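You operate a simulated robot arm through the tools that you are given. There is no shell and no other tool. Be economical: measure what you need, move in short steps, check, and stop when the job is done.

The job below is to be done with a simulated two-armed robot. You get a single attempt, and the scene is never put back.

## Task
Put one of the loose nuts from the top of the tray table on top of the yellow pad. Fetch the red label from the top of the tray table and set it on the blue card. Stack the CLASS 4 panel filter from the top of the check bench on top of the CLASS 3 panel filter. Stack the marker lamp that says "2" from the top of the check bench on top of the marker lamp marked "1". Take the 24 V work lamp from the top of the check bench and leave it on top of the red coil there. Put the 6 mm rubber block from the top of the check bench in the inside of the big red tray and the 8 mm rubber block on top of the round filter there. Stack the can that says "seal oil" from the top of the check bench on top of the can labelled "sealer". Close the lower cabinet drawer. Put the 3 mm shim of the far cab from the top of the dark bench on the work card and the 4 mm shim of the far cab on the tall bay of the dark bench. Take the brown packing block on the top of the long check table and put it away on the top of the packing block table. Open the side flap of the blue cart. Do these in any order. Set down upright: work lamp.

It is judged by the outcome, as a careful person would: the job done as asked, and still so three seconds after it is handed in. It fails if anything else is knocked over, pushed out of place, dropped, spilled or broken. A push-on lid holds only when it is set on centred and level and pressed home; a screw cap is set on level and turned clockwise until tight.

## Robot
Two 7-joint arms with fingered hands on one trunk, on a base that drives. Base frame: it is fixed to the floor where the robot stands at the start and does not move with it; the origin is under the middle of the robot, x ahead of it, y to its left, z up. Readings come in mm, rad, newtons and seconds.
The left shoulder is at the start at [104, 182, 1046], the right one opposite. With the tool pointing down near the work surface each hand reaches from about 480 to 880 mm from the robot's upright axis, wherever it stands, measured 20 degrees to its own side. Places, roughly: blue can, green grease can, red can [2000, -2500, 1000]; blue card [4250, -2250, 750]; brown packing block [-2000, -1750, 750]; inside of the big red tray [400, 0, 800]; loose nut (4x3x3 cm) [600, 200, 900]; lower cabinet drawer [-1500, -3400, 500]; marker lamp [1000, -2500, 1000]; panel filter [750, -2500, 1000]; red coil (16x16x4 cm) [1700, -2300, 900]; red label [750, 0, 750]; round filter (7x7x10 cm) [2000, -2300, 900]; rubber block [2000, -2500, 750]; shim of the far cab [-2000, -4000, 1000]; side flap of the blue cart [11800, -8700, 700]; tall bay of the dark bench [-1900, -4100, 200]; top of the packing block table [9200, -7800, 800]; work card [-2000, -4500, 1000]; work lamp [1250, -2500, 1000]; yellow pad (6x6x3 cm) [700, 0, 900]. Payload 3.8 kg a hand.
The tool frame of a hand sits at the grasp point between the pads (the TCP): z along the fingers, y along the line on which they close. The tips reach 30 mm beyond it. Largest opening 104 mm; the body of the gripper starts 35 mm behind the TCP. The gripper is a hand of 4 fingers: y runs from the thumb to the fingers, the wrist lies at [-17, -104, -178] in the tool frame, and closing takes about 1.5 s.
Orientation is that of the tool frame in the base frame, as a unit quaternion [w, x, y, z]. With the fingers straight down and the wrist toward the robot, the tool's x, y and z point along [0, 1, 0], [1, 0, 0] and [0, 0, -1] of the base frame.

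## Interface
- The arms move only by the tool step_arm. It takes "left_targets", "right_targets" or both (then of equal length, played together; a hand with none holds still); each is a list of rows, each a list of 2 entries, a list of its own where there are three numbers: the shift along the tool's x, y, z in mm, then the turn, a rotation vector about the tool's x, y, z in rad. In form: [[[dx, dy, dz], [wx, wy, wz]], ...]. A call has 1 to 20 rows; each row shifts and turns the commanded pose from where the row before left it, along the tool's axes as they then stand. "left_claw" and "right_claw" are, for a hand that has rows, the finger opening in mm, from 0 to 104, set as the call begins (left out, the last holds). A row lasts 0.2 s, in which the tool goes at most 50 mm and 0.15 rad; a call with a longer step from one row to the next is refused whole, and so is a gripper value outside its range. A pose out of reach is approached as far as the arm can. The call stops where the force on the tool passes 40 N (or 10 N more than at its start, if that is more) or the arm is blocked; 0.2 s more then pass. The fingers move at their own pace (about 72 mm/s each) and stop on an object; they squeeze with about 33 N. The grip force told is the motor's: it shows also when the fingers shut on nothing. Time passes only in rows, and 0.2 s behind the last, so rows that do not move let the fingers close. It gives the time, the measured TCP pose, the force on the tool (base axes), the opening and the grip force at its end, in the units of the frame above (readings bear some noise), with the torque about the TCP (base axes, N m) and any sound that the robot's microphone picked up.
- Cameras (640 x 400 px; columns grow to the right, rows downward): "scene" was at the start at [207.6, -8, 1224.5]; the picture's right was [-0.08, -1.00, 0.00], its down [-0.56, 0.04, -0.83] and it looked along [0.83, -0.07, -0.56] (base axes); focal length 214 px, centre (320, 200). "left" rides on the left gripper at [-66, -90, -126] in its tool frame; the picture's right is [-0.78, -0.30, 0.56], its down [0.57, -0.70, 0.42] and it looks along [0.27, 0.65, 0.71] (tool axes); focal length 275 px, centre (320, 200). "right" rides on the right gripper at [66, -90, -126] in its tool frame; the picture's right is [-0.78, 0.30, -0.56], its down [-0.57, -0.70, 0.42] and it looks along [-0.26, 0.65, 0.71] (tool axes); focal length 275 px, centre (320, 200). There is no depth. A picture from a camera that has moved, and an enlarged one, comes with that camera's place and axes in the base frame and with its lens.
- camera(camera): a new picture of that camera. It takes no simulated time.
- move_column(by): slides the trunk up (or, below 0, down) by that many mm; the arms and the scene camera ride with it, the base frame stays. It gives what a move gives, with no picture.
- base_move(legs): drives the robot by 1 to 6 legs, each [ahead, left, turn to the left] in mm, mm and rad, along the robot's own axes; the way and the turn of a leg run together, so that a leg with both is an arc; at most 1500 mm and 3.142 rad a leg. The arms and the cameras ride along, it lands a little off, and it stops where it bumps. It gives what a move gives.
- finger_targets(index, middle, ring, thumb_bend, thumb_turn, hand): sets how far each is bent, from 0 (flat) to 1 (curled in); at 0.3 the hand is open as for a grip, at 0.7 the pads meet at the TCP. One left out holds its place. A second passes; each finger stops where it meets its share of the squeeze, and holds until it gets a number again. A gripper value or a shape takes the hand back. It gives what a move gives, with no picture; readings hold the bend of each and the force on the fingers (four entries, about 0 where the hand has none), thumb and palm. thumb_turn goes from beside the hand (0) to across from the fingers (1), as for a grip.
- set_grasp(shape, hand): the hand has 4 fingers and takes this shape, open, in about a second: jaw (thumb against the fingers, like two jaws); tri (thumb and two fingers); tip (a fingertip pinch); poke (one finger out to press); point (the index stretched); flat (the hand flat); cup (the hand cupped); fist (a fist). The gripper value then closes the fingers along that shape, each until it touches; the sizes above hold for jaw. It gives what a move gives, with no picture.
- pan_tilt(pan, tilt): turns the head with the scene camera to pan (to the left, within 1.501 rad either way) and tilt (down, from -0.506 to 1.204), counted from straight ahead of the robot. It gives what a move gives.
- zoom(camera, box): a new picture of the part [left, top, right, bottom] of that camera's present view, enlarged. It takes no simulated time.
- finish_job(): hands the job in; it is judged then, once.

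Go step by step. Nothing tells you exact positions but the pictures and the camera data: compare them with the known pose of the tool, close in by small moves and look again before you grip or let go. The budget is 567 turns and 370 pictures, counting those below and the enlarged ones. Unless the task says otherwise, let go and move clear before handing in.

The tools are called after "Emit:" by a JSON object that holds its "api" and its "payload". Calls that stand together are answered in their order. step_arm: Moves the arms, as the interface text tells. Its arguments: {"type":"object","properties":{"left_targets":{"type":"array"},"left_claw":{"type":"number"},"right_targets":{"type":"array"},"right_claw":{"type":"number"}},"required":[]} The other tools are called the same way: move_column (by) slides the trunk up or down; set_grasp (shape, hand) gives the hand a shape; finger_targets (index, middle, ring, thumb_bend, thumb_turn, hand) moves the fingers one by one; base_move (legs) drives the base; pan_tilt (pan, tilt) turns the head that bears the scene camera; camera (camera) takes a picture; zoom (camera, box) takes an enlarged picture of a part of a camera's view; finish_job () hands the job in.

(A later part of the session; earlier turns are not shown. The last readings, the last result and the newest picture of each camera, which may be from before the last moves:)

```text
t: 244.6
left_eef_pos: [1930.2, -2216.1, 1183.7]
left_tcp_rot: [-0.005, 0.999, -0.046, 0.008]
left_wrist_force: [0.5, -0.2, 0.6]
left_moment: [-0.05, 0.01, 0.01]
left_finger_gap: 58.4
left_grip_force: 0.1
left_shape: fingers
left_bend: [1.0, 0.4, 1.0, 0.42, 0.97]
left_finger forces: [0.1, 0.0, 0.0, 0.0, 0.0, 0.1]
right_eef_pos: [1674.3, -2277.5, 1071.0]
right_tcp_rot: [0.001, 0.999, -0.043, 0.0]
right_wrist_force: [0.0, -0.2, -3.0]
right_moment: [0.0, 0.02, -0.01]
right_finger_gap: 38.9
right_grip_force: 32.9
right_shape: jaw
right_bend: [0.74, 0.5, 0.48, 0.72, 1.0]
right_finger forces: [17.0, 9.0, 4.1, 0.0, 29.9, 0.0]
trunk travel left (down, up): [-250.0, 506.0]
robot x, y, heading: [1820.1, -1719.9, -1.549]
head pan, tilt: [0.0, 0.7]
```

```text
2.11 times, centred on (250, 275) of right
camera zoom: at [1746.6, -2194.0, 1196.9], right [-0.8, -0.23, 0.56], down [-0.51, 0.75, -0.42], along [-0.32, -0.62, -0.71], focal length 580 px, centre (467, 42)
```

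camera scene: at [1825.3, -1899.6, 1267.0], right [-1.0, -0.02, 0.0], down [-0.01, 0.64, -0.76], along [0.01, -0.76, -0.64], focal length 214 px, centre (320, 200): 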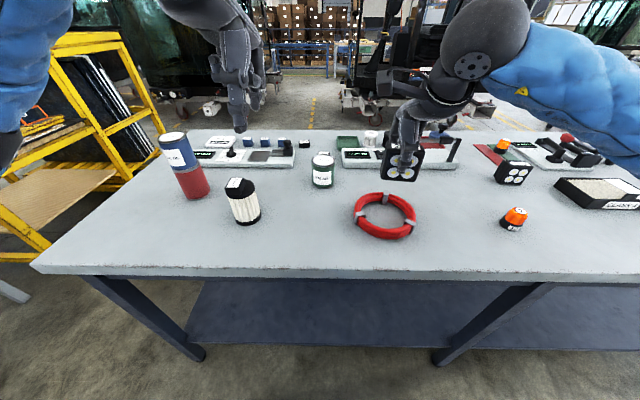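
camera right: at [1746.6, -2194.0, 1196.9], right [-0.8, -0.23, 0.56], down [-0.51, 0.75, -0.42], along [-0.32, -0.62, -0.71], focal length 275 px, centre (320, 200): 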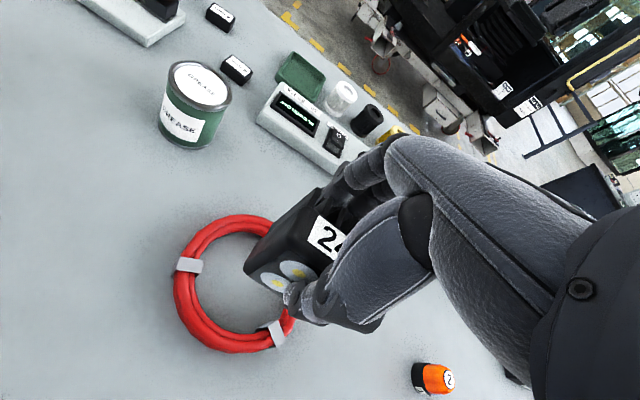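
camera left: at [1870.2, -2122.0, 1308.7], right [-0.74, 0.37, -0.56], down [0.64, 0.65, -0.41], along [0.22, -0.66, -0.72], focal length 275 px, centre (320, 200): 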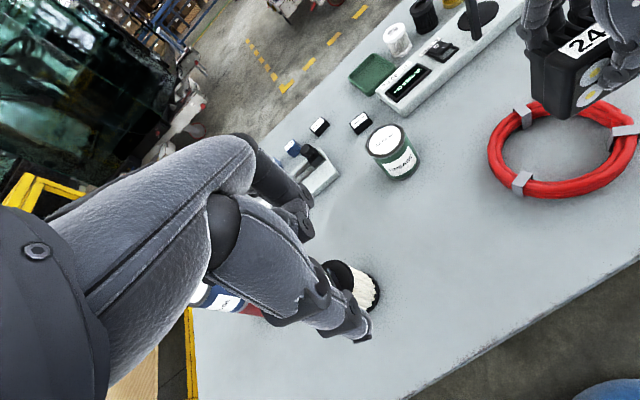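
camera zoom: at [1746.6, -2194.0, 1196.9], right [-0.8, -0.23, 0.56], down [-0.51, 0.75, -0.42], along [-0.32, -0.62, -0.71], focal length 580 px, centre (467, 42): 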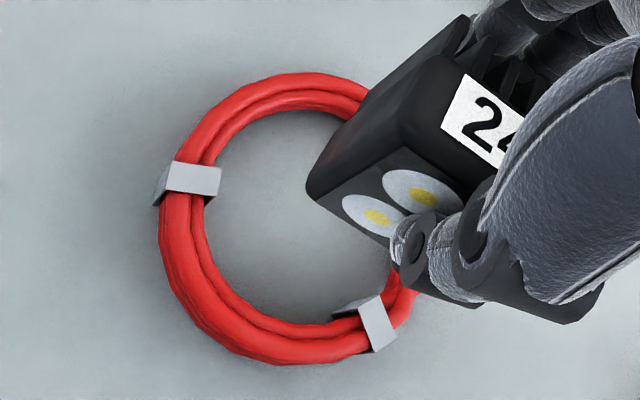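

The coil's clamps have flat tops at z ≈ 899, and the far clamp is at (1652, -2370). Setting the lamp over that clamp, long side along the ring, is the steadiest. I'll move above it.

Emit:
{"api": "step_arm", "payload": {"right_targets": [[[-3, 37, 0], [0, 0, 0]], [[-3, 37, 0], [0, 0, 0]], [[0, 0, 40], [0, 0, 0]], [[0, 0, 35], [0, 0, 0]], [[0, 0, 0], [0, 0, 0]], [[0, 0, 0], [0, 0, 0]]]}}

Emit:
{"api": "zoom", "payload": {"camera": "scene", "box": [345, 130, 425, 245]}}

Emit:
{"api": "zoom", "payload": {"camera": "left", "box": [470, 0, 640, 210]}}

Emit:
{"api": "zoom", "payload": {"camera": "right", "box": [160, 160, 360, 370]}}

```text
t: 246.0
left_eef_pos: [1928.6, -2217.3, 1184.6]
left_tcp_rot: [-0.004, 0.999, -0.046, 0.007]
left_wrist_force: [-0.5, 0.5, -0.1]
left_moment: [0.0, 0.01, -0.01]
left_finger_gap: 58.4
left_grip_force: 0.1
left_shape: fingers
left_bend: [1.0, 0.4, 1.0, 0.42, 0.97]
left_finger forces: [0.1, 0.1, 0.1, 0.0, 0.1, 0.0]
right_eef_pos: [1661.1, -2348.8, 995.4]
right_tcp_rot: [0.001, 0.999, -0.044, 0.0]
right_wrist_force: [-0.2, -0.5, -3.9]
right_moment: [0.02, -0.02, -0.01]
right_finger_gap: 38.8
right_grip_force: 33.0
right_shape: jaw
right_bend: [0.74, 0.5, 0.48, 0.72, 1.0]
right_finger forces: [17.1, 8.9, 4.0, 0.1, 30.0, 0.0]
trunk travel left (down, up): [-250.0, 506.0]
robot x, y, heading: [1817.7, -1721.0, -1.556]
head pan, tilt: [0.0, 0.7]
```

```text
3.48 times, centred on (385, 188) of scene
camera zoom: at [1824.6, -1899.7, 1266.9], right [-1.0, -0.02, 0.0], down [-0.01, 0.64, -0.76], along [0.01, -0.76, -0.64], focal length 746 px, centre (94, 244)
```

zoom: 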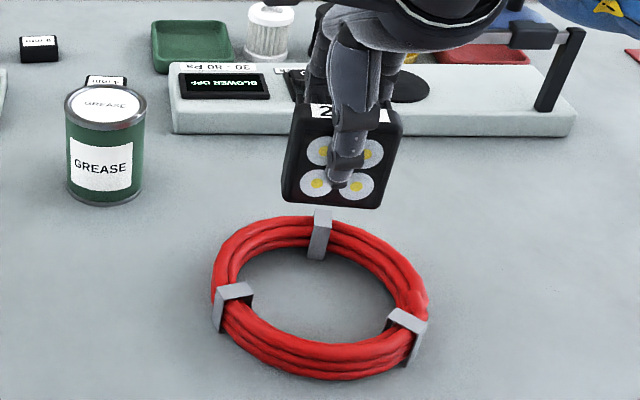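

```text
1.90 times, centred on (555, 105) of left
camera zoom: at [1869.5, -2122.2, 1308.7], right [-0.74, 0.37, -0.57], down [0.64, 0.65, -0.41], along [0.22, -0.66, -0.72], focal length 524 px, centre (-128, 381)
```

zoom: 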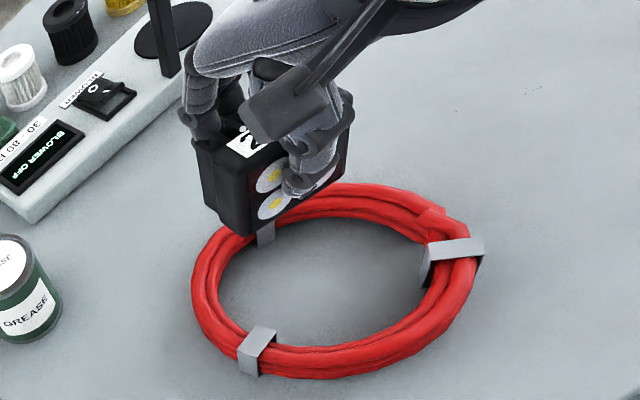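

```text
1.90 times, centred on (260, 265) of right
camera zoom: at [1734.6, -2265.9, 1121.7], right [-0.8, -0.23, 0.56], down [-0.51, 0.75, -0.42], along [-0.32, -0.62, -0.71], focal length 524 px, centre (434, 76)
```

zoom: 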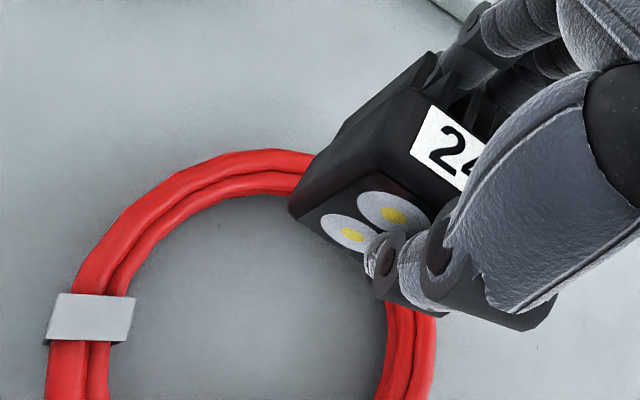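

Aligned with the far clamp. I'll lower it.

Emit:
{"api": "step_arm", "payload": {"right_targets": [[[0, 4, 14], [0, 0, 0]], [[0, 0, 10], [0, 0, 0]], [[0, 0, 0], [0, 0, 0]]]}}

Emit:
{"api": "step_arm", "payload": {"right_targets": [[[0, 0, 3], [0, 0, 0]], [[0, 0, 2], [0, 0, 0]], [[0, 0, 2], [0, 0, 0]], [[0, 0, 0], [0, 0, 0]]]}}

Emit:
{"api": "zoom", "payload": {"camera": "left", "box": [470, 0, 640, 210]}}

```text
t: 246.8
left_eef_pos: [1929.2, -2216.5, 1182.6]
left_tcp_rot: [-0.004, 0.999, -0.046, 0.006]
left_wrist_force: [-0.7, 0.5, -0.2]
left_moment: [-0.01, 0.0, 0.02]
left_finger_gap: 58.5
left_grip_force: 0.0
left_shape: fingers
left_bend: [1.0, 0.4, 1.0, 0.42, 0.97]
left_finger forces: [0.1, 0.1, 0.0, 0.0, 0.1, 0.1]
right_eef_pos: [1660.2, -2354.1, 973.3]
right_tcp_rot: [0.0, 0.999, -0.044, 0.0]
right_wrist_force: [-1.0, 0.4, -3.8]
right_moment: [0.03, -0.01, 0.03]
right_finger_gap: 38.9
right_grip_force: 33.3
right_shape: jaw
right_bend: [0.74, 0.5, 0.48, 0.72, 1.0]
right_finger forces: [17.1, 8.9, 4.1, 0.0, 30.1, 0.0]
trunk travel left (down, up): [-250.0, 506.0]
robot x, y, heading: [1820.1, -1720.1, -1.551]
head pan, tilt: [0.0, 0.7]
```

```text
t: 247.8
left_eef_pos: [1929.2, -2217.0, 1184.1]
left_tcp_rot: [-0.005, 0.999, -0.045, 0.007]
left_wrist_force: [0.2, 0.5, -0.3]
left_moment: [0.0, 0.01, -0.02]
left_finger_gap: 58.5
left_grip_force: 0.0
left_shape: fingers
left_bend: [1.0, 0.4, 1.0, 0.42, 0.97]
left_finger forces: [0.0, 0.0, 0.1, 0.1, 0.0, 0.0]
right_eef_pos: [1660.5, -2354.3, 965.2]
right_tcp_rot: [0.001, 0.999, -0.044, -0.001]
right_wrist_force: [0.0, 0.1, -3.7]
right_moment: [0.01, 0.01, -0.03]
right_finger_gap: 38.9
right_grip_force: 32.8
right_shape: jaw
right_bend: [0.74, 0.5, 0.48, 0.72, 1.0]
right_finger forces: [17.1, 8.9, 4.1, 0.0, 30.1, 0.0]
trunk travel left (down, up): [-250.0, 506.0]
robot x, y, heading: [1819.5, -1719.9, -1.555]
head pan, tilt: [0.0, 0.7]
```

```text
1.90 times, centred on (555, 105) of left
camera zoom: at [1869.5, -2122.1, 1308.7], right [-0.74, 0.37, -0.57], down [0.64, 0.65, -0.41], along [0.22, -0.66, -0.72], focal length 524 px, centre (-128, 381)
```

zoom: 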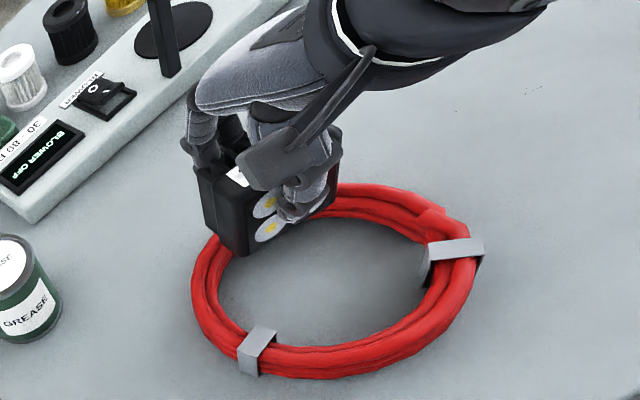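

Emit:
{"api": "step_arm", "payload": {"right_targets": [[[0, 0, 2], [0, 0, 0]], [[0, 0, 2], [0, 0, 0]], [[0, 0, 2], [0, 0, 0]], [[0, 0, 0], [0, 0, 0]]]}}

```text
t: 248.8
left_eef_pos: [1929.4, -2215.3, 1183.4]
left_tcp_rot: [-0.005, 0.999, -0.045, 0.007]
left_wrist_force: [-0.2, -0.2, -0.2]
left_moment: [0.0, -0.02, -0.02]
left_finger_gap: 58.4
left_grip_force: 0.1
left_shape: fingers
left_bend: [1.0, 0.4, 1.0, 0.42, 0.97]
left_finger forces: [0.0, 0.0, 0.0, 0.0, 0.1, 0.1]
right_eef_pos: [1661.0, -2354.3, 961.3]
right_tcp_rot: [0.0, 0.999, -0.043, 0.0]
right_wrist_force: [0.7, -0.4, -3.0]
right_moment: [0.03, -0.03, 0.04]
right_finger_gap: 38.6
right_grip_force: 33.3
right_shape: jaw
right_bend: [0.74, 0.5, 0.48, 0.72, 1.0]
right_finger forces: [17.1, 8.8, 4.1, 0.0, 30.1, 0.1]
trunk travel left (down, up): [-250.0, 506.0]
robot x, y, heading: [1819.2, -1717.6, -1.554]
head pan, tilt: [0.0, 0.7]
```

Emit:
{"api": "step_arm", "payload": {"right_targets": [[[0, 0, 2], [0, 0, 0]], [[0, 0, 2], [0, 0, 0]], [[0, 0, 2], [0, 0, 0]], [[0, 0, 0], [0, 0, 0]]]}}

```text
t: 249.8
left_eef_pos: [1928.3, -2217.2, 1182.5]
left_tcp_rot: [-0.005, 0.999, -0.045, 0.007]
left_wrist_force: [0.0, 1.0, 0.0]
left_moment: [0.01, 0.02, -0.04]
left_finger_gap: 58.7
left_grip_force: 0.1
left_shape: fingers
left_bend: [1.0, 0.4, 1.0, 0.42, 0.97]
left_finger forces: [0.1, 0.1, 0.0, 0.0, 0.1, 0.0]
right_eef_pos: [1660.7, -2354.3, 952.5]
right_tcp_rot: [-0.001, 0.999, -0.044, 0.0]
right_wrist_force: [0.8, 0.0, -3.9]
right_moment: [-0.02, -0.05, 0.02]
right_finger_gap: 38.9
right_grip_force: 33.3
right_shape: jaw
right_bend: [0.74, 0.5, 0.48, 0.72, 1.0]
right_finger forces: [17.1, 8.8, 4.2, 0.1, 30.2, 0.0]
trunk travel left (down, up): [-250.0, 506.0]
robot x, y, heading: [1823.5, -1720.0, -1.551]
head pan, tilt: [0.0, 0.7]
```

Emit:
{"api": "zoom", "payload": {"camera": "left", "box": [500, 40, 640, 180]}}

Emit:
{"api": "zoom", "payload": {"camera": "scene", "box": [355, 150, 425, 245]}}

```text
2.86 times, centred on (570, 110) of left
camera zoom: at [1869.5, -2122.1, 1308.7], right [-0.74, 0.37, -0.57], down [0.64, 0.65, -0.41], along [0.22, -0.66, -0.72], focal length 786 px, centre (-394, 457)
```

zoom: 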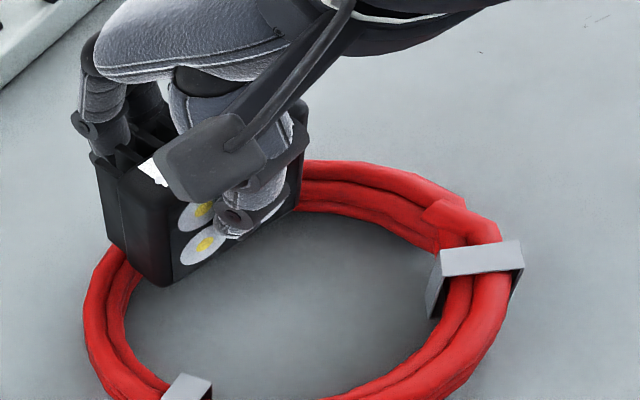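

```text
4.21 times, centred on (390, 198) of scene
camera zoom: at [1824.6, -1899.7, 1266.9], right [-1.0, -0.02, 0.0], down [-0.01, 0.64, -0.76], along [0.01, -0.76, -0.64], focal length 903 px, centre (25, 210)
```

zoom: 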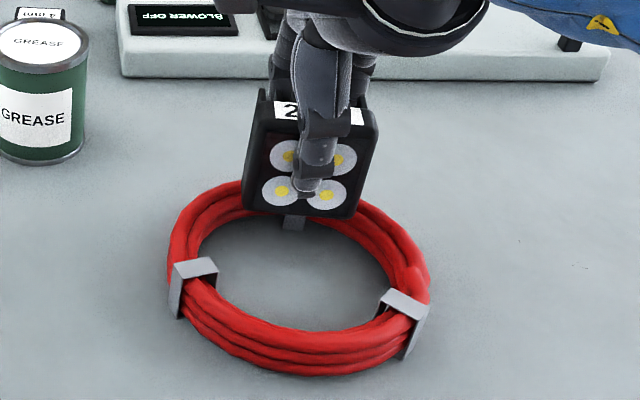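

Emit:
{"api": "step_arm", "payload": {"right_targets": [[[0, 0, 2], [0, 0, 0]], [[0, 0, 2], [0, 0, 0]], [[0, 0, 2], [0, 0, 0]], [[0, 0, 0], [0, 0, 0]]]}}

```text
t: 250.8
left_eef_pos: [1929.9, -2215.3, 1183.8]
left_tcp_rot: [-0.005, 0.999, -0.045, 0.007]
left_wrist_force: [0.5, -1.3, 0.0]
left_moment: [0.01, 0.01, -0.03]
left_finger_gap: 58.6
left_grip_force: 0.1
left_shape: fingers
left_bend: [1.0, 0.4, 1.0, 0.42, 0.97]
left_finger forces: [0.0, 0.0, 0.0, 0.0, 0.1, 0.0]
right_eef_pos: [1661.5, -2353.5, 950.1]
right_tcp_rot: [0.002, 0.999, -0.044, 0.001]
right_wrist_force: [-0.2, -2.1, 10.8]
right_moment: [-0.05, 0.07, 0.05]
right_finger_gap: 38.8
right_grip_force: 32.7
right_shape: jaw
right_bend: [0.74, 0.5, 0.48, 0.73, 1.0]
right_finger forces: [18.7, 10.2, 5.0, 0.0, 31.5, 0.1]
trunk travel left (down, up): [-250.0, 506.0]
robot x, y, heading: [1820.5, -1721.2, -1.553]
head pan, tilt: [0.0, 0.7]
```

Contact at z 950. I'll ease slightly, then open.

Emit:
{"api": "step_arm", "payload": {"right_targets": [[[0, 0, -2.5], [0, 0, 0]], [[0, 0, 0], [0, 0, 0]]]}}

Emit:
{"api": "step_arm", "payload": {"right_targets": [[[0, 0, 0], [0, 0, 0]], [[0, 0, 0], [0, 0, 0]], [[0, 0, 0], [0, 0, 0]], [[0, 0, 0], [0, 0, 0]], [[0, 0, 0], [0, 0, 0]]], "right_claw": 104}}

Emit:
{"api": "zoom", "payload": {"camera": "left", "box": [500, 40, 640, 180]}}

Emit:
{"api": "zoom", "payload": {"camera": "scene", "box": [355, 150, 425, 245]}}

```text
t: 251.4
left_eef_pos: [1928.9, -2215.9, 1183.8]
left_tcp_rot: [-0.005, 0.999, -0.045, 0.006]
left_wrist_force: [-0.6, 0.6, -0.6]
left_moment: [0.0, 0.0, -0.03]
left_finger_gap: 58.6
left_grip_force: 0.1
left_shape: fingers
left_bend: [1.0, 0.4, 1.0, 0.42, 0.97]
left_finger forces: [0.0, 0.0, 0.0, 0.0, 0.0, 0.1]
right_eef_pos: [1660.8, -2353.6, 949.9]
right_tcp_rot: [-0.001, 0.999, -0.044, 0.0]
right_wrist_force: [-0.8, -4.0, 5.8]
right_moment: [-0.19, 0.06, -0.01]
right_finger_gap: 38.8
right_grip_force: 32.9
right_shape: jaw
right_bend: [0.74, 0.5, 0.48, 0.73, 1.0]
right_finger forces: [19.3, 10.6, 5.2, 0.0, 30.7, 0.0]
trunk travel left (down, up): [-250.0, 506.0]
robot x, y, heading: [1824.5, -1719.4, -1.555]
head pan, tilt: [0.0, 0.7]
```

```text
t: 252.6
left_eef_pos: [1929.6, -2216.5, 1184.4]
left_tcp_rot: [-0.006, 0.999, -0.045, 0.008]
left_wrist_force: [-0.2, -0.4, -0.9]
left_moment: [0.02, 0.02, 0.03]
left_finger_gap: 58.2
left_grip_force: 0.0
left_shape: fingers
left_bend: [1.0, 0.4, 1.0, 0.42, 0.97]
left_finger forces: [0.0, 0.0, 0.0, 0.1, 0.0, 0.0]
right_eef_pos: [1661.1, -2353.0, 951.1]
right_tcp_rot: [0.0, 0.999, -0.044, 0.001]
right_wrist_force: [0.3, -0.2, -0.4]
right_moment: [-0.03, 0.01, -0.01]
right_finger_gap: 103.5
right_grip_force: 0.0
right_shape: jaw
right_bend: [0.3, 0.3, 0.3, 0.3, 0.97]
right_finger forces: [0.0, 0.0, 0.1, 0.1, 0.0, 0.0]
trunk travel left (down, up): [-250.0, 506.0]
robot x, y, heading: [1820.1, -1721.6, -1.559]
head pan, tilt: [0.0, 0.7]
```

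```text
2.86 times, centred on (570, 110) of left
camera zoom: at [1869.5, -2121.8, 1308.8], right [-0.74, 0.37, -0.57], down [0.64, 0.65, -0.41], along [0.22, -0.66, -0.72], focal length 786 px, centre (-394, 457)
```

zoom: 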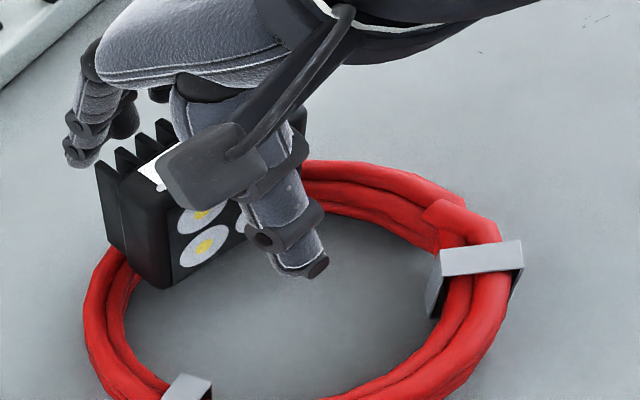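

```text
4.21 times, centred on (390, 198) of scene
camera zoom: at [1824.7, -1899.4, 1267.0], right [-1.0, -0.02, 0.0], down [-0.01, 0.64, -0.76], along [0.01, -0.76, -0.64], focal length 903 px, centre (25, 210)
```

zoom: 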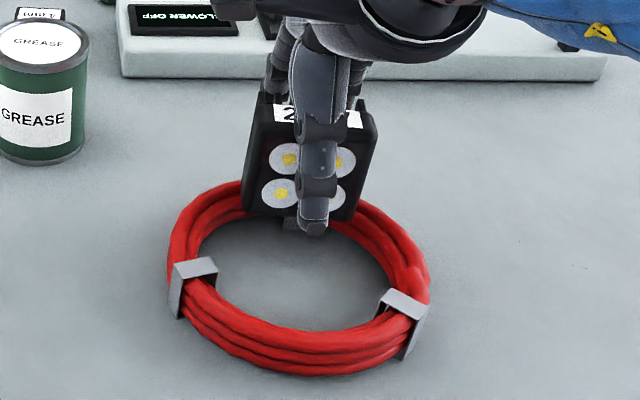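

Standing. I'll rise clear and verify.

Emit:
{"api": "step_arm", "payload": {"right_targets": [[[0, 0, -15], [0, 0, 0]], [[0, 0, -40], [0, 0, 0]], [[0, 0, -45], [0, 0, 0]], [[0, 0, -45], [0, 0, 0]], [[-40, -20, 0], [0, 0, 0]], [[-40, -20, 0], [0, 0, 0]], [[-40, -20, 0], [0, 0, 0]]]}}

Emit:
{"api": "zoom", "payload": {"camera": "left", "box": [470, 0, 640, 210]}}

Emit:
{"api": "zoom", "payload": {"camera": "scene", "box": [345, 130, 425, 245]}}

```text
t: 254.2
left_eef_pos: [1927.8, -2215.7, 1183.6]
left_tcp_rot: [-0.004, 0.999, -0.046, 0.008]
left_wrist_force: [0.4, 0.7, 0.5]
left_moment: [0.0, 0.02, -0.05]
left_finger_gap: 58.4
left_grip_force: 0.0
left_shape: fingers
left_bend: [1.0, 0.4, 1.0, 0.42, 0.97]
left_finger forces: [0.0, 0.1, 0.0, 0.0, 0.0, 0.0]
right_eef_pos: [1543.9, -2284.1, 1096.0]
right_tcp_rot: [0.0, 0.999, -0.043, 0.001]
right_wrist_force: [0.3, 0.0, 0.1]
right_moment: [-0.01, -0.01, -0.05]
right_finger_gap: 103.5
right_grip_force: 0.1
right_shape: jaw
right_bend: [0.3, 0.3, 0.3, 0.3, 0.97]
right_finger forces: [0.1, 0.1, 0.0, 0.1, 0.0, 0.0]
trunk travel left (down, up): [-250.0, 506.0]
robot x, y, heading: [1820.6, -1720.4, -1.549]
head pan, tilt: [0.0, 0.7]
```

```text
1.90 times, centred on (555, 105) of left
camera zoom: at [1868.6, -2121.1, 1309.1], right [-0.74, 0.37, -0.57], down [0.64, 0.65, -0.41], along [0.22, -0.66, -0.72], focal length 524 px, centre (-128, 381)
```

zoom: 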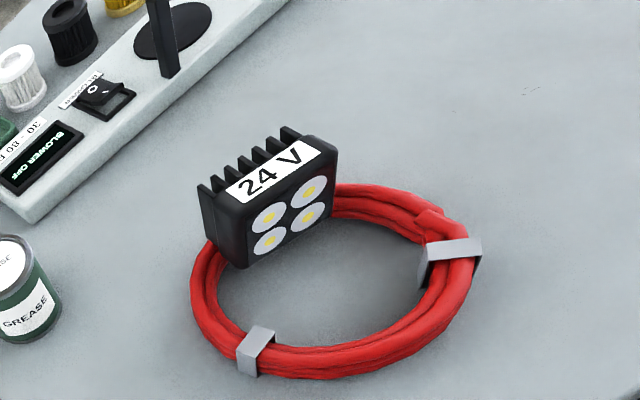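

```text
3.48 times, centred on (385, 188) of scene
camera zoom: at [1823.7, -1898.8, 1267.1], right [-1.0, -0.02, 0.0], down [-0.01, 0.64, -0.77], along [0.01, -0.76, -0.64], focal length 746 px, centre (94, 244)
```

zoom: 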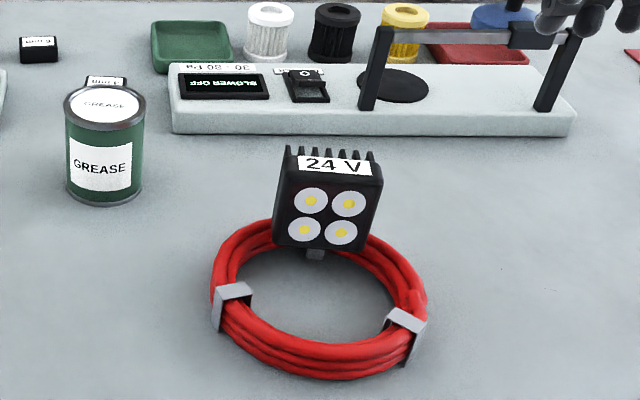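

The lamp stands upright on the coil. Next is marker lamp "2": sidestep right so the right hand can pick it.

Emit:
{"api": "base_move", "payload": {"legs": [[0, -320, -0.02]]}}

Emit:
{"api": "finger_targets", "payload": {"hand": "right", "index": 1, "middle": 0.3, "ring": 1, "thumb_bend": 0.3}}

Emit:
{"api": "camera", "payload": {"camera": "right"}}

Emit:
{"api": "zoom", "payload": {"camera": "scene", "box": [320, 130, 440, 250]}}

```text
t: 256.3
left_eef_pos: [1607.3, -2220.4, 1184.2]
left_tcp_rot: [-0.005, 0.999, -0.053, 0.009]
left_wrist_force: [-0.4, -0.3, 0.4]
left_moment: [0.0, -0.02, 0.02]
left_finger_gap: 58.2
left_grip_force: 0.1
left_shape: fingers
left_bend: [1.0, 0.4, 1.0, 0.42, 0.97]
left_finger forces: [0.1, 0.0, 0.1, 0.0, 0.0, 0.1]
right_eef_pos: [1222.6, -2282.9, 1095.2]
right_tcp_rot: [-0.001, 0.999, -0.05, 0.002]
right_wrist_force: [-0.7, -0.7, -0.1]
right_moment: [0.03, -0.04, 0.01]
right_finger_gap: 103.9
right_grip_force: 0.1
right_shape: jaw
right_bend: [0.3, 0.3, 0.3, 0.3, 0.97]
right_finger forces: [0.0, 0.0, 0.0, 0.0, 0.0, 0.0]
trunk travel left (down, up): [-250.0, 506.0]
robot x, y, heading: [1508.8, -1722.3, -1.57]
head pan, tilt: [0.0, 0.7]
```

```text
t: 257.3
left_eef_pos: [1608.2, -2220.8, 1183.7]
left_tcp_rot: [-0.005, 0.999, -0.052, 0.008]
left_wrist_force: [-0.4, -0.3, 0.3]
left_moment: [-0.02, -0.02, 0.0]
left_finger_gap: 58.3
left_grip_force: 0.0
left_shape: fingers
left_bend: [1.0, 0.4, 1.0, 0.42, 0.97]
left_finger forces: [0.1, 0.0, 0.0, 0.0, 0.1, 0.0]
right_eef_pos: [1223.5, -2281.6, 1095.9]
right_tcp_rot: [0.0, 0.999, -0.05, 0.0]
right_wrist_force: [0.3, -0.8, -0.1]
right_moment: [-0.02, 0.01, 0.04]
right_finger_gap: 64.9
right_grip_force: 0.1
right_shape: fingers
right_bend: [1.0, 0.3, 1.0, 0.3, 0.97]
right_finger forces: [0.0, 0.0, 0.0, 0.1, 0.0, 0.1]
trunk travel left (down, up): [-250.0, 506.0]
robot x, y, heading: [1509.5, -1722.4, -1.566]
head pan, tilt: [0.0, 0.7]
```

```text
229 pictures are left
camera right: at [1297.9, -2200.3, 1221.2], right [-0.8, -0.22, 0.56], down [-0.5, 0.76, -0.42], along [-0.33, -0.62, -0.71], focal length 275 px, centre (320, 200)
```

right: 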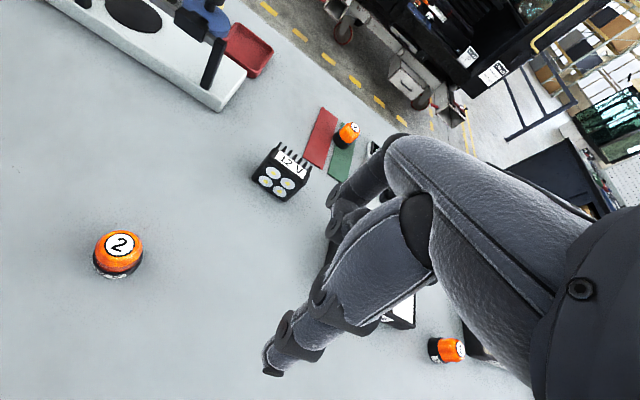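

```text
3.33 times, centred on (380, 190) of scene
camera zoom: at [1509.8, -1902.7, 1267.0], right [-1.0, 0.0, 0.0], down [0.0, 0.64, -0.76], along [0.0, -0.76, -0.64], focal length 715 px, centre (120, 233)
```

zoom: 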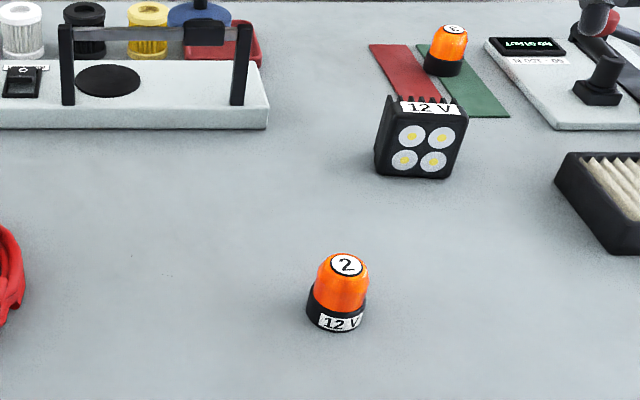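

Lamp 2 is at (1344, -2293). I'll move over it and descend.

Emit:
{"api": "step_arm", "payload": {"right_targets": [[[42, 0, 20], [0, 0, 0]], [[42, 0, 20], [0, 0, 0]], [[40, 0, 20], [0, 0, 0]], [[0, 0, 45], [0, 0, 0]], [[0, 0, 45], [0, 0, 0]], [[0, 0, 30], [0, 0, 0]], [[0, 0, 0], [0, 0, 0]]]}}

Emit:
{"api": "zoom", "payload": {"camera": "right", "box": [200, 180, 400, 400]}}

Emit:
{"api": "zoom", "payload": {"camera": "scene", "box": [340, 160, 420, 240]}}

```text
t: 258.9
left_eef_pos: [1610.1, -2220.1, 1183.1]
left_tcp_rot: [-0.005, 0.999, -0.052, 0.007]
left_wrist_force: [-1.1, -1.1, 0.8]
left_moment: [0.03, -0.01, -0.01]
left_finger_gap: 58.4
left_grip_force: 0.0
left_shape: fingers
left_bend: [1.0, 0.4, 1.0, 0.42, 0.97]
left_finger forces: [0.0, 0.1, 0.1, 0.0, 0.0, 0.0]
right_eef_pos: [1347.9, -2292.0, 919.1]
right_tcp_rot: [0.0, 0.999, -0.051, 0.0]
right_wrist_force: [-0.5, 1.2, -1.0]
right_moment: [0.01, 0.01, 0.0]
right_finger_gap: 64.8
right_grip_force: 0.0
right_shape: fingers
right_bend: [1.0, 0.3, 1.0, 0.3, 0.97]
right_finger forces: [0.1, 0.0, 0.1, 0.0, 0.1, 0.0]
trunk travel left (down, up): [-250.0, 506.0]
robot x, y, heading: [1506.0, -1723.7, -1.568]
head pan, tilt: [0.0, 0.7]
```

```text
1.82 times, centred on (300, 290) of right
camera zoom: at [1421.7, -2210.6, 1043.7], right [-0.8, -0.22, 0.56], down [-0.5, 0.76, -0.42], along [-0.33, -0.62, -0.71], focal length 500 px, centre (356, 36)
```

zoom: 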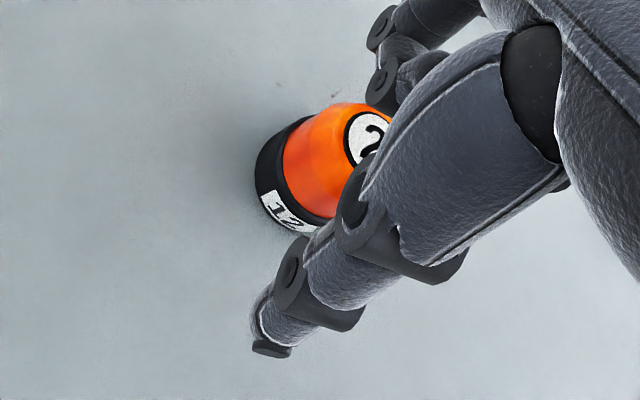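

```text
5.00 times, centred on (380, 200) of scene
camera zoom: at [1509.9, -1902.6, 1267.1], right [-1.0, 0.0, 0.0], down [0.0, 0.64, -0.76], along [0.0, -0.76, -0.64], focal length 1072 px, centre (20, 200)
```

zoom: 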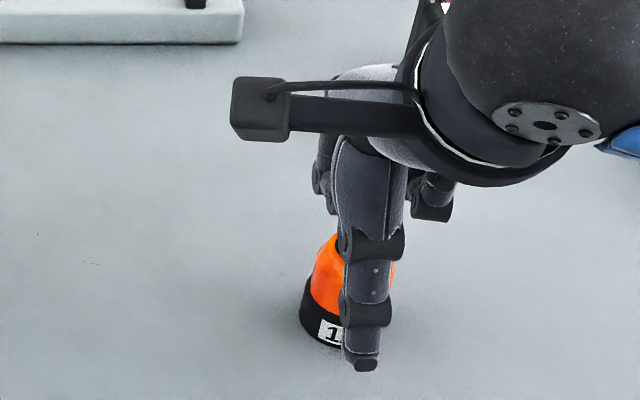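

Emit:
{"api": "step_arm", "payload": {"right_targets": [[[4, 0, 14], [0, 0, 0]], [[0, 0, 13], [0, 0, 0]], [[0, 0, 0], [0, 0, 0]]]}}

Emit:
{"api": "finger_targets", "payload": {"hand": "right", "middle": 0.75, "thumb_bend": 0.75}}

Emit:
{"api": "step_arm", "payload": {"right_targets": [[[0, 0, -15], [0, 0, 0]], [[0, 0, -40], [0, 0, 0]], [[0, 0, -40], [0, 0, 0]], [[0, 0, 0], [0, 0, 0]]]}}

Emit:
{"api": "zoom", "payload": {"camera": "right", "box": [200, 180, 400, 400]}}

Emit:
{"api": "zoom", "payload": {"camera": "scene", "box": [340, 130, 420, 220]}}

```text
t: 259.7
left_eef_pos: [1609.1, -2219.8, 1185.4]
left_tcp_rot: [-0.003, 0.999, -0.053, 0.007]
left_wrist_force: [-0.2, 0.1, 0.5]
left_moment: [0.02, -0.01, 0.0]
left_finger_gap: 58.4
left_grip_force: 0.1
left_shape: fingers
left_bend: [1.0, 0.4, 1.0, 0.42, 0.97]
left_finger forces: [0.0, 0.0, 0.1, 0.0, 0.1, 0.0]
right_eef_pos: [1354.4, -2295.6, 895.4]
right_tcp_rot: [0.006, 0.999, -0.05, 0.001]
right_wrist_force: [2.4, -8.2, 28.1]
right_moment: [0.08, 0.2, 0.08]
right_finger_gap: 67.5
right_grip_force: 15.9
right_shape: fingers
right_bend: [1.0, 0.3, 1.0, 0.3, 0.97]
right_finger forces: [20.9, 0.1, 10.6, 0.0, 0.0, 0.0]
trunk travel left (down, up): [-250.0, 506.0]
robot x, y, heading: [1507.4, -1724.9, -1.569]
head pan, tilt: [0.0, 0.7]
```

```text
t: 260.7
left_eef_pos: [1609.4, -2218.7, 1184.1]
left_tcp_rot: [-0.004, 0.999, -0.052, 0.008]
left_wrist_force: [0.3, 0.3, -0.1]
left_moment: [0.02, 0.02, 0.0]
left_finger_gap: 58.6
left_grip_force: 0.0
left_shape: fingers
left_bend: [1.0, 0.4, 1.0, 0.42, 0.97]
left_finger forces: [0.0, 0.0, 0.0, 0.1, 0.0, 0.0]
right_eef_pos: [1352.2, -2294.9, 894.1]
right_tcp_rot: [0.003, 0.999, -0.051, 0.002]
right_wrist_force: [-1.0, -2.1, 30.9]
right_moment: [0.15, 0.01, 0.09]
right_finger_gap: 53.0
right_grip_force: 29.3
right_shape: fingers
right_bend: [1.0, 0.63, 1.0, 0.63, 0.94]
right_finger forces: [17.7, 12.4, 14.3, 0.0, 14.5, 0.0]
trunk travel left (down, up): [-250.0, 506.0]
robot x, y, heading: [1504.6, -1724.0, -1.565]
head pan, tilt: [0.0, 0.7]
```

```text
t: 261.7
left_eef_pos: [1609.6, -2222.3, 1183.3]
left_tcp_rot: [-0.004, 0.999, -0.052, 0.007]
left_wrist_force: [0.7, -0.2, 0.0]
left_moment: [-0.04, -0.01, 0.01]
left_finger_gap: 58.2
left_grip_force: 0.0
left_shape: fingers
left_bend: [1.0, 0.4, 1.0, 0.42, 0.97]
left_finger forces: [0.0, 0.0, 0.0, 0.1, 0.0, 0.1]
right_eef_pos: [1353.2, -2296.2, 985.6]
right_tcp_rot: [-0.001, 0.999, -0.051, -0.001]
right_wrist_force: [0.2, 0.0, -1.8]
right_moment: [-0.02, -0.01, 0.01]
right_finger_gap: 49.5
right_grip_force: 14.2
right_shape: fingers
right_bend: [1.0, 0.62, 1.0, 0.64, 0.93]
right_finger forces: [1.1, 13.0, 0.1, 0.1, 13.7, 0.0]
trunk travel left (down, up): [-250.0, 506.0]
robot x, y, heading: [1507.8, -1723.5, -1.567]
head pan, tilt: [0.0, 0.7]
```

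```text
1.82 times, centred on (300, 290) of right
camera zoom: at [1426.7, -2213.7, 1110.8], right [-0.8, -0.22, 0.56], down [-0.5, 0.76, -0.42], along [-0.33, -0.62, -0.71], focal length 500 px, centre (356, 36)
```

zoom: 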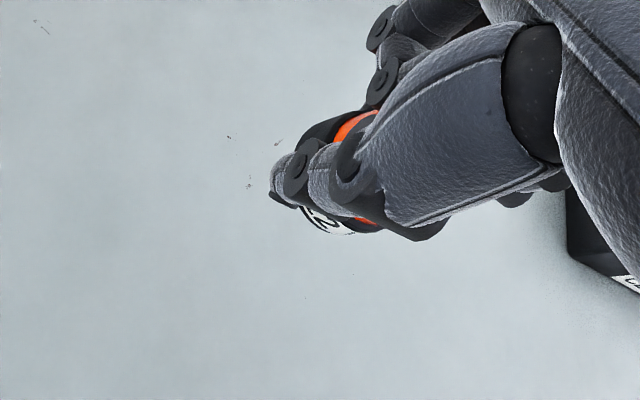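

```text
4.44 times, centred on (380, 175) of scene
camera zoom: at [1509.6, -1902.9, 1266.9], right [-1.0, 0.0, 0.0], down [0.0, 0.64, -0.76], along [0.0, -0.76, -0.64], focal length 953 px, centre (53, 311)
```

zoom: 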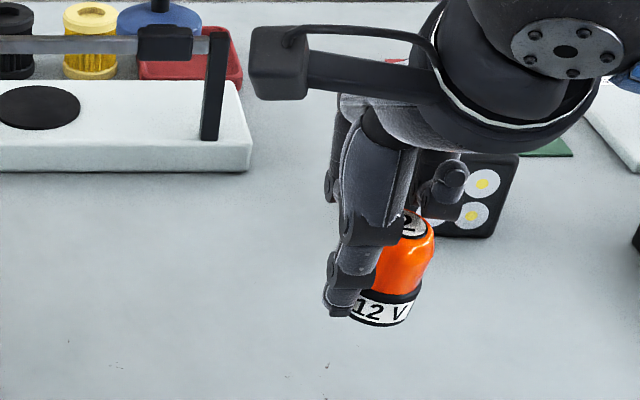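

The lamp is gripped off-centre. I'll set it back down, open, and re-grip centred.

Emit:
{"api": "step_arm", "payload": {"right_targets": [[[0, 0, 45], [0, 0, 0]], [[0, 0, 40], [0, 0, 0]], [[0, 0, 4], [0, 0, 0]], [[0, 0, 0], [0, 0, 0]]]}}

Emit:
{"api": "step_arm", "payload": {"right_targets": [[[0, 0, 3], [0, 0, 0]], [[0, 0, 0], [0, 0, 0]]]}}

Emit:
{"api": "finger_targets", "payload": {"hand": "right", "middle": 0.4, "thumb_bend": 0.4}}

Emit:
{"api": "step_arm", "payload": {"right_targets": [[[0, 0, -25], [0, 0, 0]], [[0, 0, -40], [0, 0, 0]], [[0, 0, 0], [0, 0, 0]]]}}

Emit:
{"api": "zoom", "payload": {"camera": "right", "box": [200, 180, 400, 400]}}

Emit:
{"api": "zoom", "payload": {"camera": "scene", "box": [340, 140, 420, 240]}}

```text
t: 262.7
left_eef_pos: [1609.1, -2220.7, 1184.8]
left_tcp_rot: [-0.004, 0.999, -0.052, 0.007]
left_wrist_force: [0.2, -0.1, 0.0]
left_moment: [0.02, -0.01, -0.01]
left_finger_gap: 58.4
left_grip_force: 0.1
left_shape: fingers
left_bend: [1.0, 0.4, 1.0, 0.42, 0.97]
left_finger forces: [0.1, 0.0, 0.1, 0.0, 0.1, 0.1]
right_eef_pos: [1352.7, -2295.9, 897.3]
right_tcp_rot: [0.004, 0.999, -0.051, 0.002]
right_wrist_force: [2.0, -3.9, 17.1]
right_moment: [0.2, 0.39, 0.11]
right_finger_gap: 49.6
right_grip_force: 22.6
right_shape: fingers
right_bend: [1.0, 0.62, 1.0, 0.64, 0.93]
right_finger forces: [8.9, 11.9, 11.6, 0.0, 13.0, 0.1]
trunk travel left (down, up): [-250.0, 506.0]
robot x, y, heading: [1510.5, -1724.7, -1.566]
head pan, tilt: [0.0, 0.7]
```

```text
t: 263.3
left_eef_pos: [1609.9, -2219.5, 1184.7]
left_tcp_rot: [-0.004, 0.999, -0.052, 0.008]
left_wrist_force: [0.3, 0.1, 0.4]
left_moment: [-0.03, 0.0, -0.01]
left_finger_gap: 58.1
left_grip_force: 0.2
left_shape: fingers
left_bend: [1.0, 0.4, 1.0, 0.42, 0.97]
left_finger forces: [0.0, 0.0, 0.0, 0.0, 0.0, 0.0]
right_eef_pos: [1353.3, -2296.7, 897.4]
right_tcp_rot: [0.005, 0.999, -0.051, 0.001]
right_wrist_force: [2.8, -8.6, 30.1]
right_moment: [0.28, 0.73, 0.18]
right_finger_gap: 49.8
right_grip_force: 30.4
right_shape: fingers
right_bend: [1.0, 0.62, 1.0, 0.64, 0.94]
right_finger forces: [14.8, 11.6, 22.5, 0.1, 13.0, 0.1]
trunk travel left (down, up): [-250.0, 506.0]
robot x, y, heading: [1507.7, -1722.5, -1.571]
head pan, tilt: [0.0, 0.7]
```

```text
t: 264.3
left_eef_pos: [1609.4, -2219.3, 1183.7]
left_tcp_rot: [-0.004, 0.999, -0.052, 0.007]
left_wrist_force: [0.3, -0.6, 0.1]
left_moment: [-0.02, 0.0, -0.02]
left_finger_gap: 58.4
left_grip_force: 0.0
left_shape: fingers
left_bend: [1.0, 0.4, 1.0, 0.42, 0.97]
left_finger forces: [0.0, 0.0, 0.0, 0.0, 0.0, 0.0]
right_eef_pos: [1351.7, -2296.4, 894.5]
right_tcp_rot: [0.004, 0.999, -0.051, 0.001]
right_wrist_force: [3.1, -6.5, 24.4]
right_moment: [0.12, 0.47, 0.13]
right_finger_gap: 60.9
right_grip_force: 15.1
right_shape: fingers
right_bend: [1.0, 0.4, 1.0, 0.4, 0.97]
right_finger forces: [11.0, 0.1, 18.8, 0.0, 0.0, 0.0]
trunk travel left (down, up): [-250.0, 506.0]
robot x, y, heading: [1506.0, -1723.5, -1.565]
head pan, tilt: [0.0, 0.7]
```

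```text
t: 265.1
left_eef_pos: [1608.8, -2221.5, 1182.5]
left_tcp_rot: [-0.005, 0.999, -0.053, 0.007]
left_wrist_force: [-0.1, 0.1, 0.1]
left_moment: [-0.01, -0.01, -0.01]
left_finger_gap: 58.2
left_grip_force: 0.1
left_shape: fingers
left_bend: [1.0, 0.4, 1.0, 0.42, 0.97]
left_finger forces: [0.0, 0.0, 0.2, 0.1, 0.1, 0.0]
right_eef_pos: [1347.4, -2295.3, 955.7]
right_tcp_rot: [-0.001, 0.999, -0.05, 0.0]
right_wrist_force: [0.1, -0.7, 0.0]
right_moment: [-0.01, 0.02, -0.01]
right_finger_gap: 59.4
right_grip_force: 0.1
right_shape: fingers
right_bend: [1.0, 0.4, 1.0, 0.4, 0.97]
right_finger forces: [0.0, 0.0, 0.1, 0.0, 0.0, 0.0]
trunk travel left (down, up): [-250.0, 506.0]
robot x, y, heading: [1508.4, -1722.2, -1.564]
head pan, tilt: [0.0, 0.7]
```

```text
1.82 times, centred on (300, 290) of right
camera zoom: at [1420.8, -2214.3, 1081.8], right [-0.8, -0.22, 0.56], down [-0.5, 0.76, -0.42], along [-0.33, -0.62, -0.72], focal length 500 px, centre (356, 36)
```

zoom: 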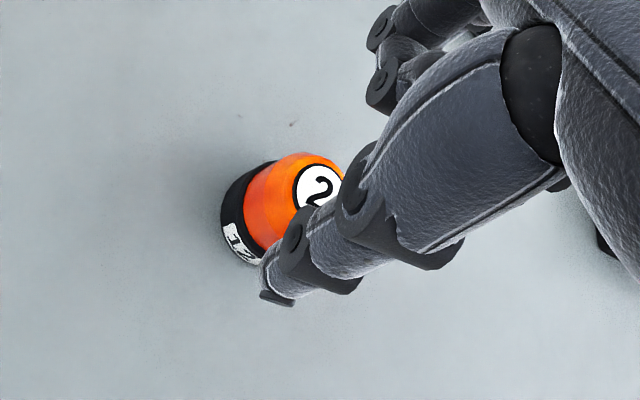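

```text
4.00 times, centred on (380, 190) of scene
camera zoom: at [1509.7, -1902.9, 1266.9], right [-1.0, 0.0, 0.0], down [0.0, 0.64, -0.76], along [0.0, -0.76, -0.64], focal length 858 px, centre (80, 240)
```

zoom: 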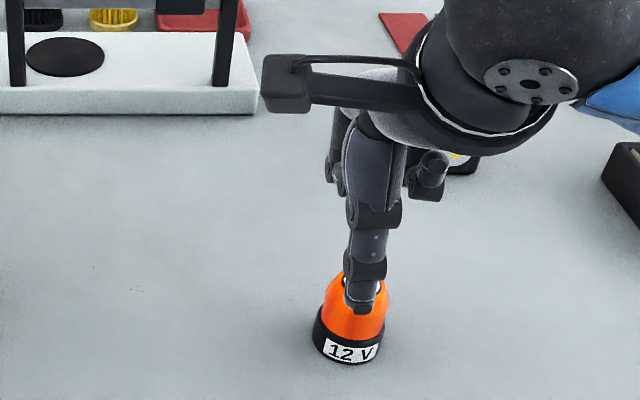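

The lamp stands at (1337, -2290). I'll re-centre over it and grip a little higher.

Emit:
{"api": "finger_targets", "payload": {"hand": "right", "middle": 0.3, "thumb_bend": 0.3}}

Emit:
{"api": "step_arm", "payload": {"right_targets": [[[-10, -4, 10], [0, 0, 0]], [[0, 0, 25], [0, 0, 0]], [[0, 0, 18], [0, 0, 0]], [[0, 0, 0], [0, 0, 0]]]}}

Emit:
{"api": "finger_targets", "payload": {"hand": "right", "middle": 0.75, "thumb_bend": 0.75}}

Emit:
{"api": "zoom", "payload": {"camera": "right", "box": [200, 180, 400, 400]}}

Emit:
{"api": "zoom", "payload": {"camera": "scene", "box": [340, 140, 420, 240]}}

```text
t: 266.1
left_eef_pos: [1607.7, -2221.2, 1183.9]
left_tcp_rot: [-0.005, 0.999, -0.052, 0.007]
left_wrist_force: [0.0, -0.2, -0.6]
left_moment: [-0.02, -0.02, -0.01]
left_finger_gap: 58.6
left_grip_force: 0.0
left_shape: fingers
left_bend: [1.0, 0.4, 1.0, 0.42, 0.97]
left_finger forces: [0.0, 0.0, 0.1, 0.0, 0.0, 0.0]
right_eef_pos: [1347.3, -2296.7, 957.1]
right_tcp_rot: [0.0, 0.999, -0.051, 0.0]
right_wrist_force: [0.3, 0.7, -0.8]
right_moment: [0.03, 0.03, 0.0]
right_finger_gap: 65.1
right_grip_force: 0.2
right_shape: fingers
right_bend: [1.0, 0.3, 1.0, 0.3, 0.97]
right_finger forces: [0.0, 0.1, 0.0, 0.0, 0.1, 0.0]
trunk travel left (down, up): [-250.0, 506.0]
robot x, y, heading: [1507.3, -1721.5, -1.565]
head pan, tilt: [0.0, 0.7]
```

```text
t: 267.1
left_eef_pos: [1610.1, -2221.4, 1184.6]
left_tcp_rot: [-0.005, 0.999, -0.052, 0.007]
left_wrist_force: [0.8, 0.4, 0.7]
left_moment: [0.02, 0.0, -0.03]
left_finger_gap: 58.3
left_grip_force: 0.0
left_shape: fingers
left_bend: [1.0, 0.4, 1.0, 0.42, 0.97]
left_finger forces: [0.1, 0.0, 0.0, 0.0, 0.0, 0.1]
right_eef_pos: [1338.5, -2290.2, 903.7]
right_tcp_rot: [0.0, 0.999, -0.05, 0.001]
right_wrist_force: [-1.1, 0.0, -0.3]
right_moment: [0.04, -0.02, 0.03]
right_finger_gap: 64.9
right_grip_force: 0.0
right_shape: fingers
right_bend: [1.0, 0.3, 1.0, 0.3, 0.97]
right_finger forces: [0.0, 0.0, 0.1, 0.0, 0.0, 0.1]
trunk travel left (down, up): [-250.0, 506.0]
robot x, y, heading: [1510.6, -1722.9, -1.566]
head pan, tilt: [0.0, 0.7]
```

```text
t: 268.1
left_eef_pos: [1609.0, -2222.4, 1184.0]
left_tcp_rot: [-0.005, 0.999, -0.053, 0.008]
left_wrist_force: [-0.4, -0.4, -0.7]
left_moment: [-0.01, 0.02, -0.04]
left_finger_gap: 58.3
left_grip_force: 0.2
left_shape: fingers
left_bend: [1.0, 0.4, 1.0, 0.42, 0.97]
left_finger forces: [0.0, 0.0, 0.0, 0.1, 0.1, 0.0]
right_eef_pos: [1339.6, -2291.4, 902.9]
right_tcp_rot: [0.0, 0.999, -0.051, 0.001]
right_wrist_force: [0.3, 0.9, 1.0]
right_moment: [-0.02, 0.02, -0.01]
right_finger_gap: 49.2
right_grip_force: 15.8
right_shape: fingers
right_bend: [1.0, 0.6, 1.0, 0.63, 0.94]
right_finger forces: [2.0, 13.7, 0.0, 0.1, 14.9, 0.0]
trunk travel left (down, up): [-250.0, 506.0]
robot x, y, heading: [1510.7, -1722.5, -1.564]
head pan, tilt: [0.0, 0.7]
```

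```text
1.82 times, centred on (300, 290) of right
camera zoom: at [1413.1, -2208.3, 1028.6], right [-0.8, -0.22, 0.56], down [-0.5, 0.76, -0.42], along [-0.33, -0.62, -0.71], focal length 500 px, centre (356, 36)
```

zoom: 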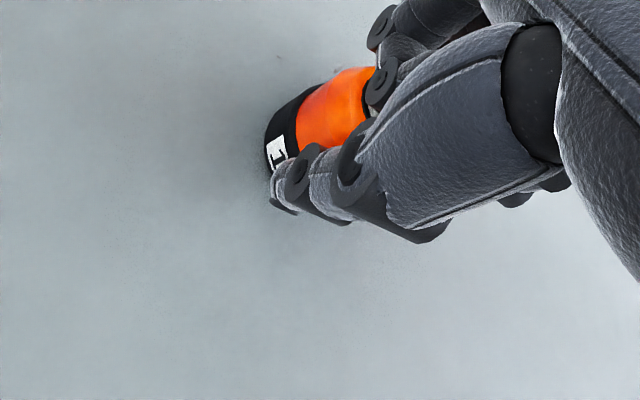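

```text
4.00 times, centred on (380, 190) of scene
camera zoom: at [1509.7, -1902.6, 1267.0], right [-1.0, 0.0, 0.0], down [0.0, 0.64, -0.76], along [0.0, -0.76, -0.64], focal length 858 px, centre (80, 240)
```

zoom: 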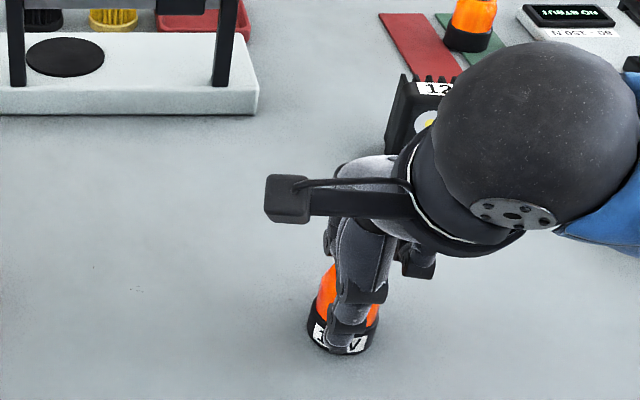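

Centred this time. I'll lift and check.

Emit:
{"api": "step_arm", "payload": {"right_targets": [[[0, 0, -15], [0, 0, 0]], [[0, 0, -40], [0, 0, 0]], [[0, 0, -40], [0, 0, 0]], [[0, 0, -40], [0, 0, 0]], [[0, 0, 0], [0, 0, 0]]]}}

Emit:
{"api": "zoom", "payload": {"camera": "scene", "box": [340, 100, 420, 200]}}

```text
t: 269.3
left_eef_pos: [1610.0, -2222.2, 1183.6]
left_tcp_rot: [-0.005, 0.999, -0.052, 0.007]
left_wrist_force: [-0.3, 1.0, 0.4]
left_moment: [0.01, 0.03, -0.02]
left_finger_gap: 58.5
left_grip_force: 0.1
left_shape: fingers
left_bend: [1.0, 0.4, 1.0, 0.42, 0.97]
left_finger forces: [0.0, 0.1, 0.0, 0.0, 0.1, 0.1]
right_eef_pos: [1343.5, -2294.8, 1037.2]
right_tcp_rot: [0.0, 0.999, -0.051, 0.0]
right_wrist_force: [0.2, -0.4, -0.4]
right_moment: [0.02, 0.02, 0.01]
right_finger_gap: 49.2
right_grip_force: 14.8
right_shape: fingers
right_bend: [1.0, 0.6, 1.0, 0.63, 0.94]
right_finger forces: [1.8, 13.5, 0.0, 0.1, 14.6, 0.0]
trunk travel left (down, up): [-250.0, 506.0]
robot x, y, heading: [1508.0, -1724.6, -1.568]
head pan, tilt: [0.0, 0.7]
```

```text
4.00 times, centred on (380, 150) of scene
camera zoom: at [1509.5, -1903.1, 1266.9], right [-1.0, 0.0, 0.0], down [0.0, 0.64, -0.76], along [0.0, -0.76, -0.64], focal length 858 px, centre (80, 400)
```

zoom: 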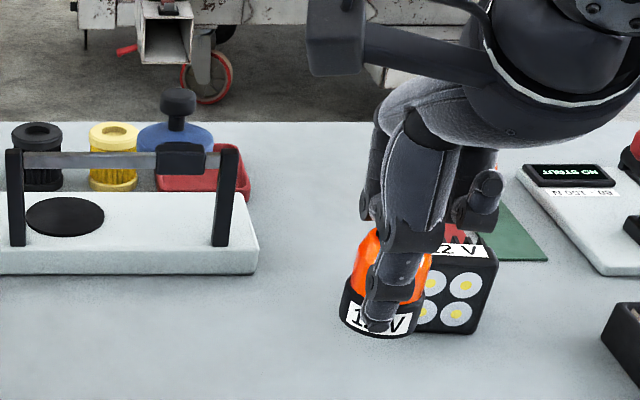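

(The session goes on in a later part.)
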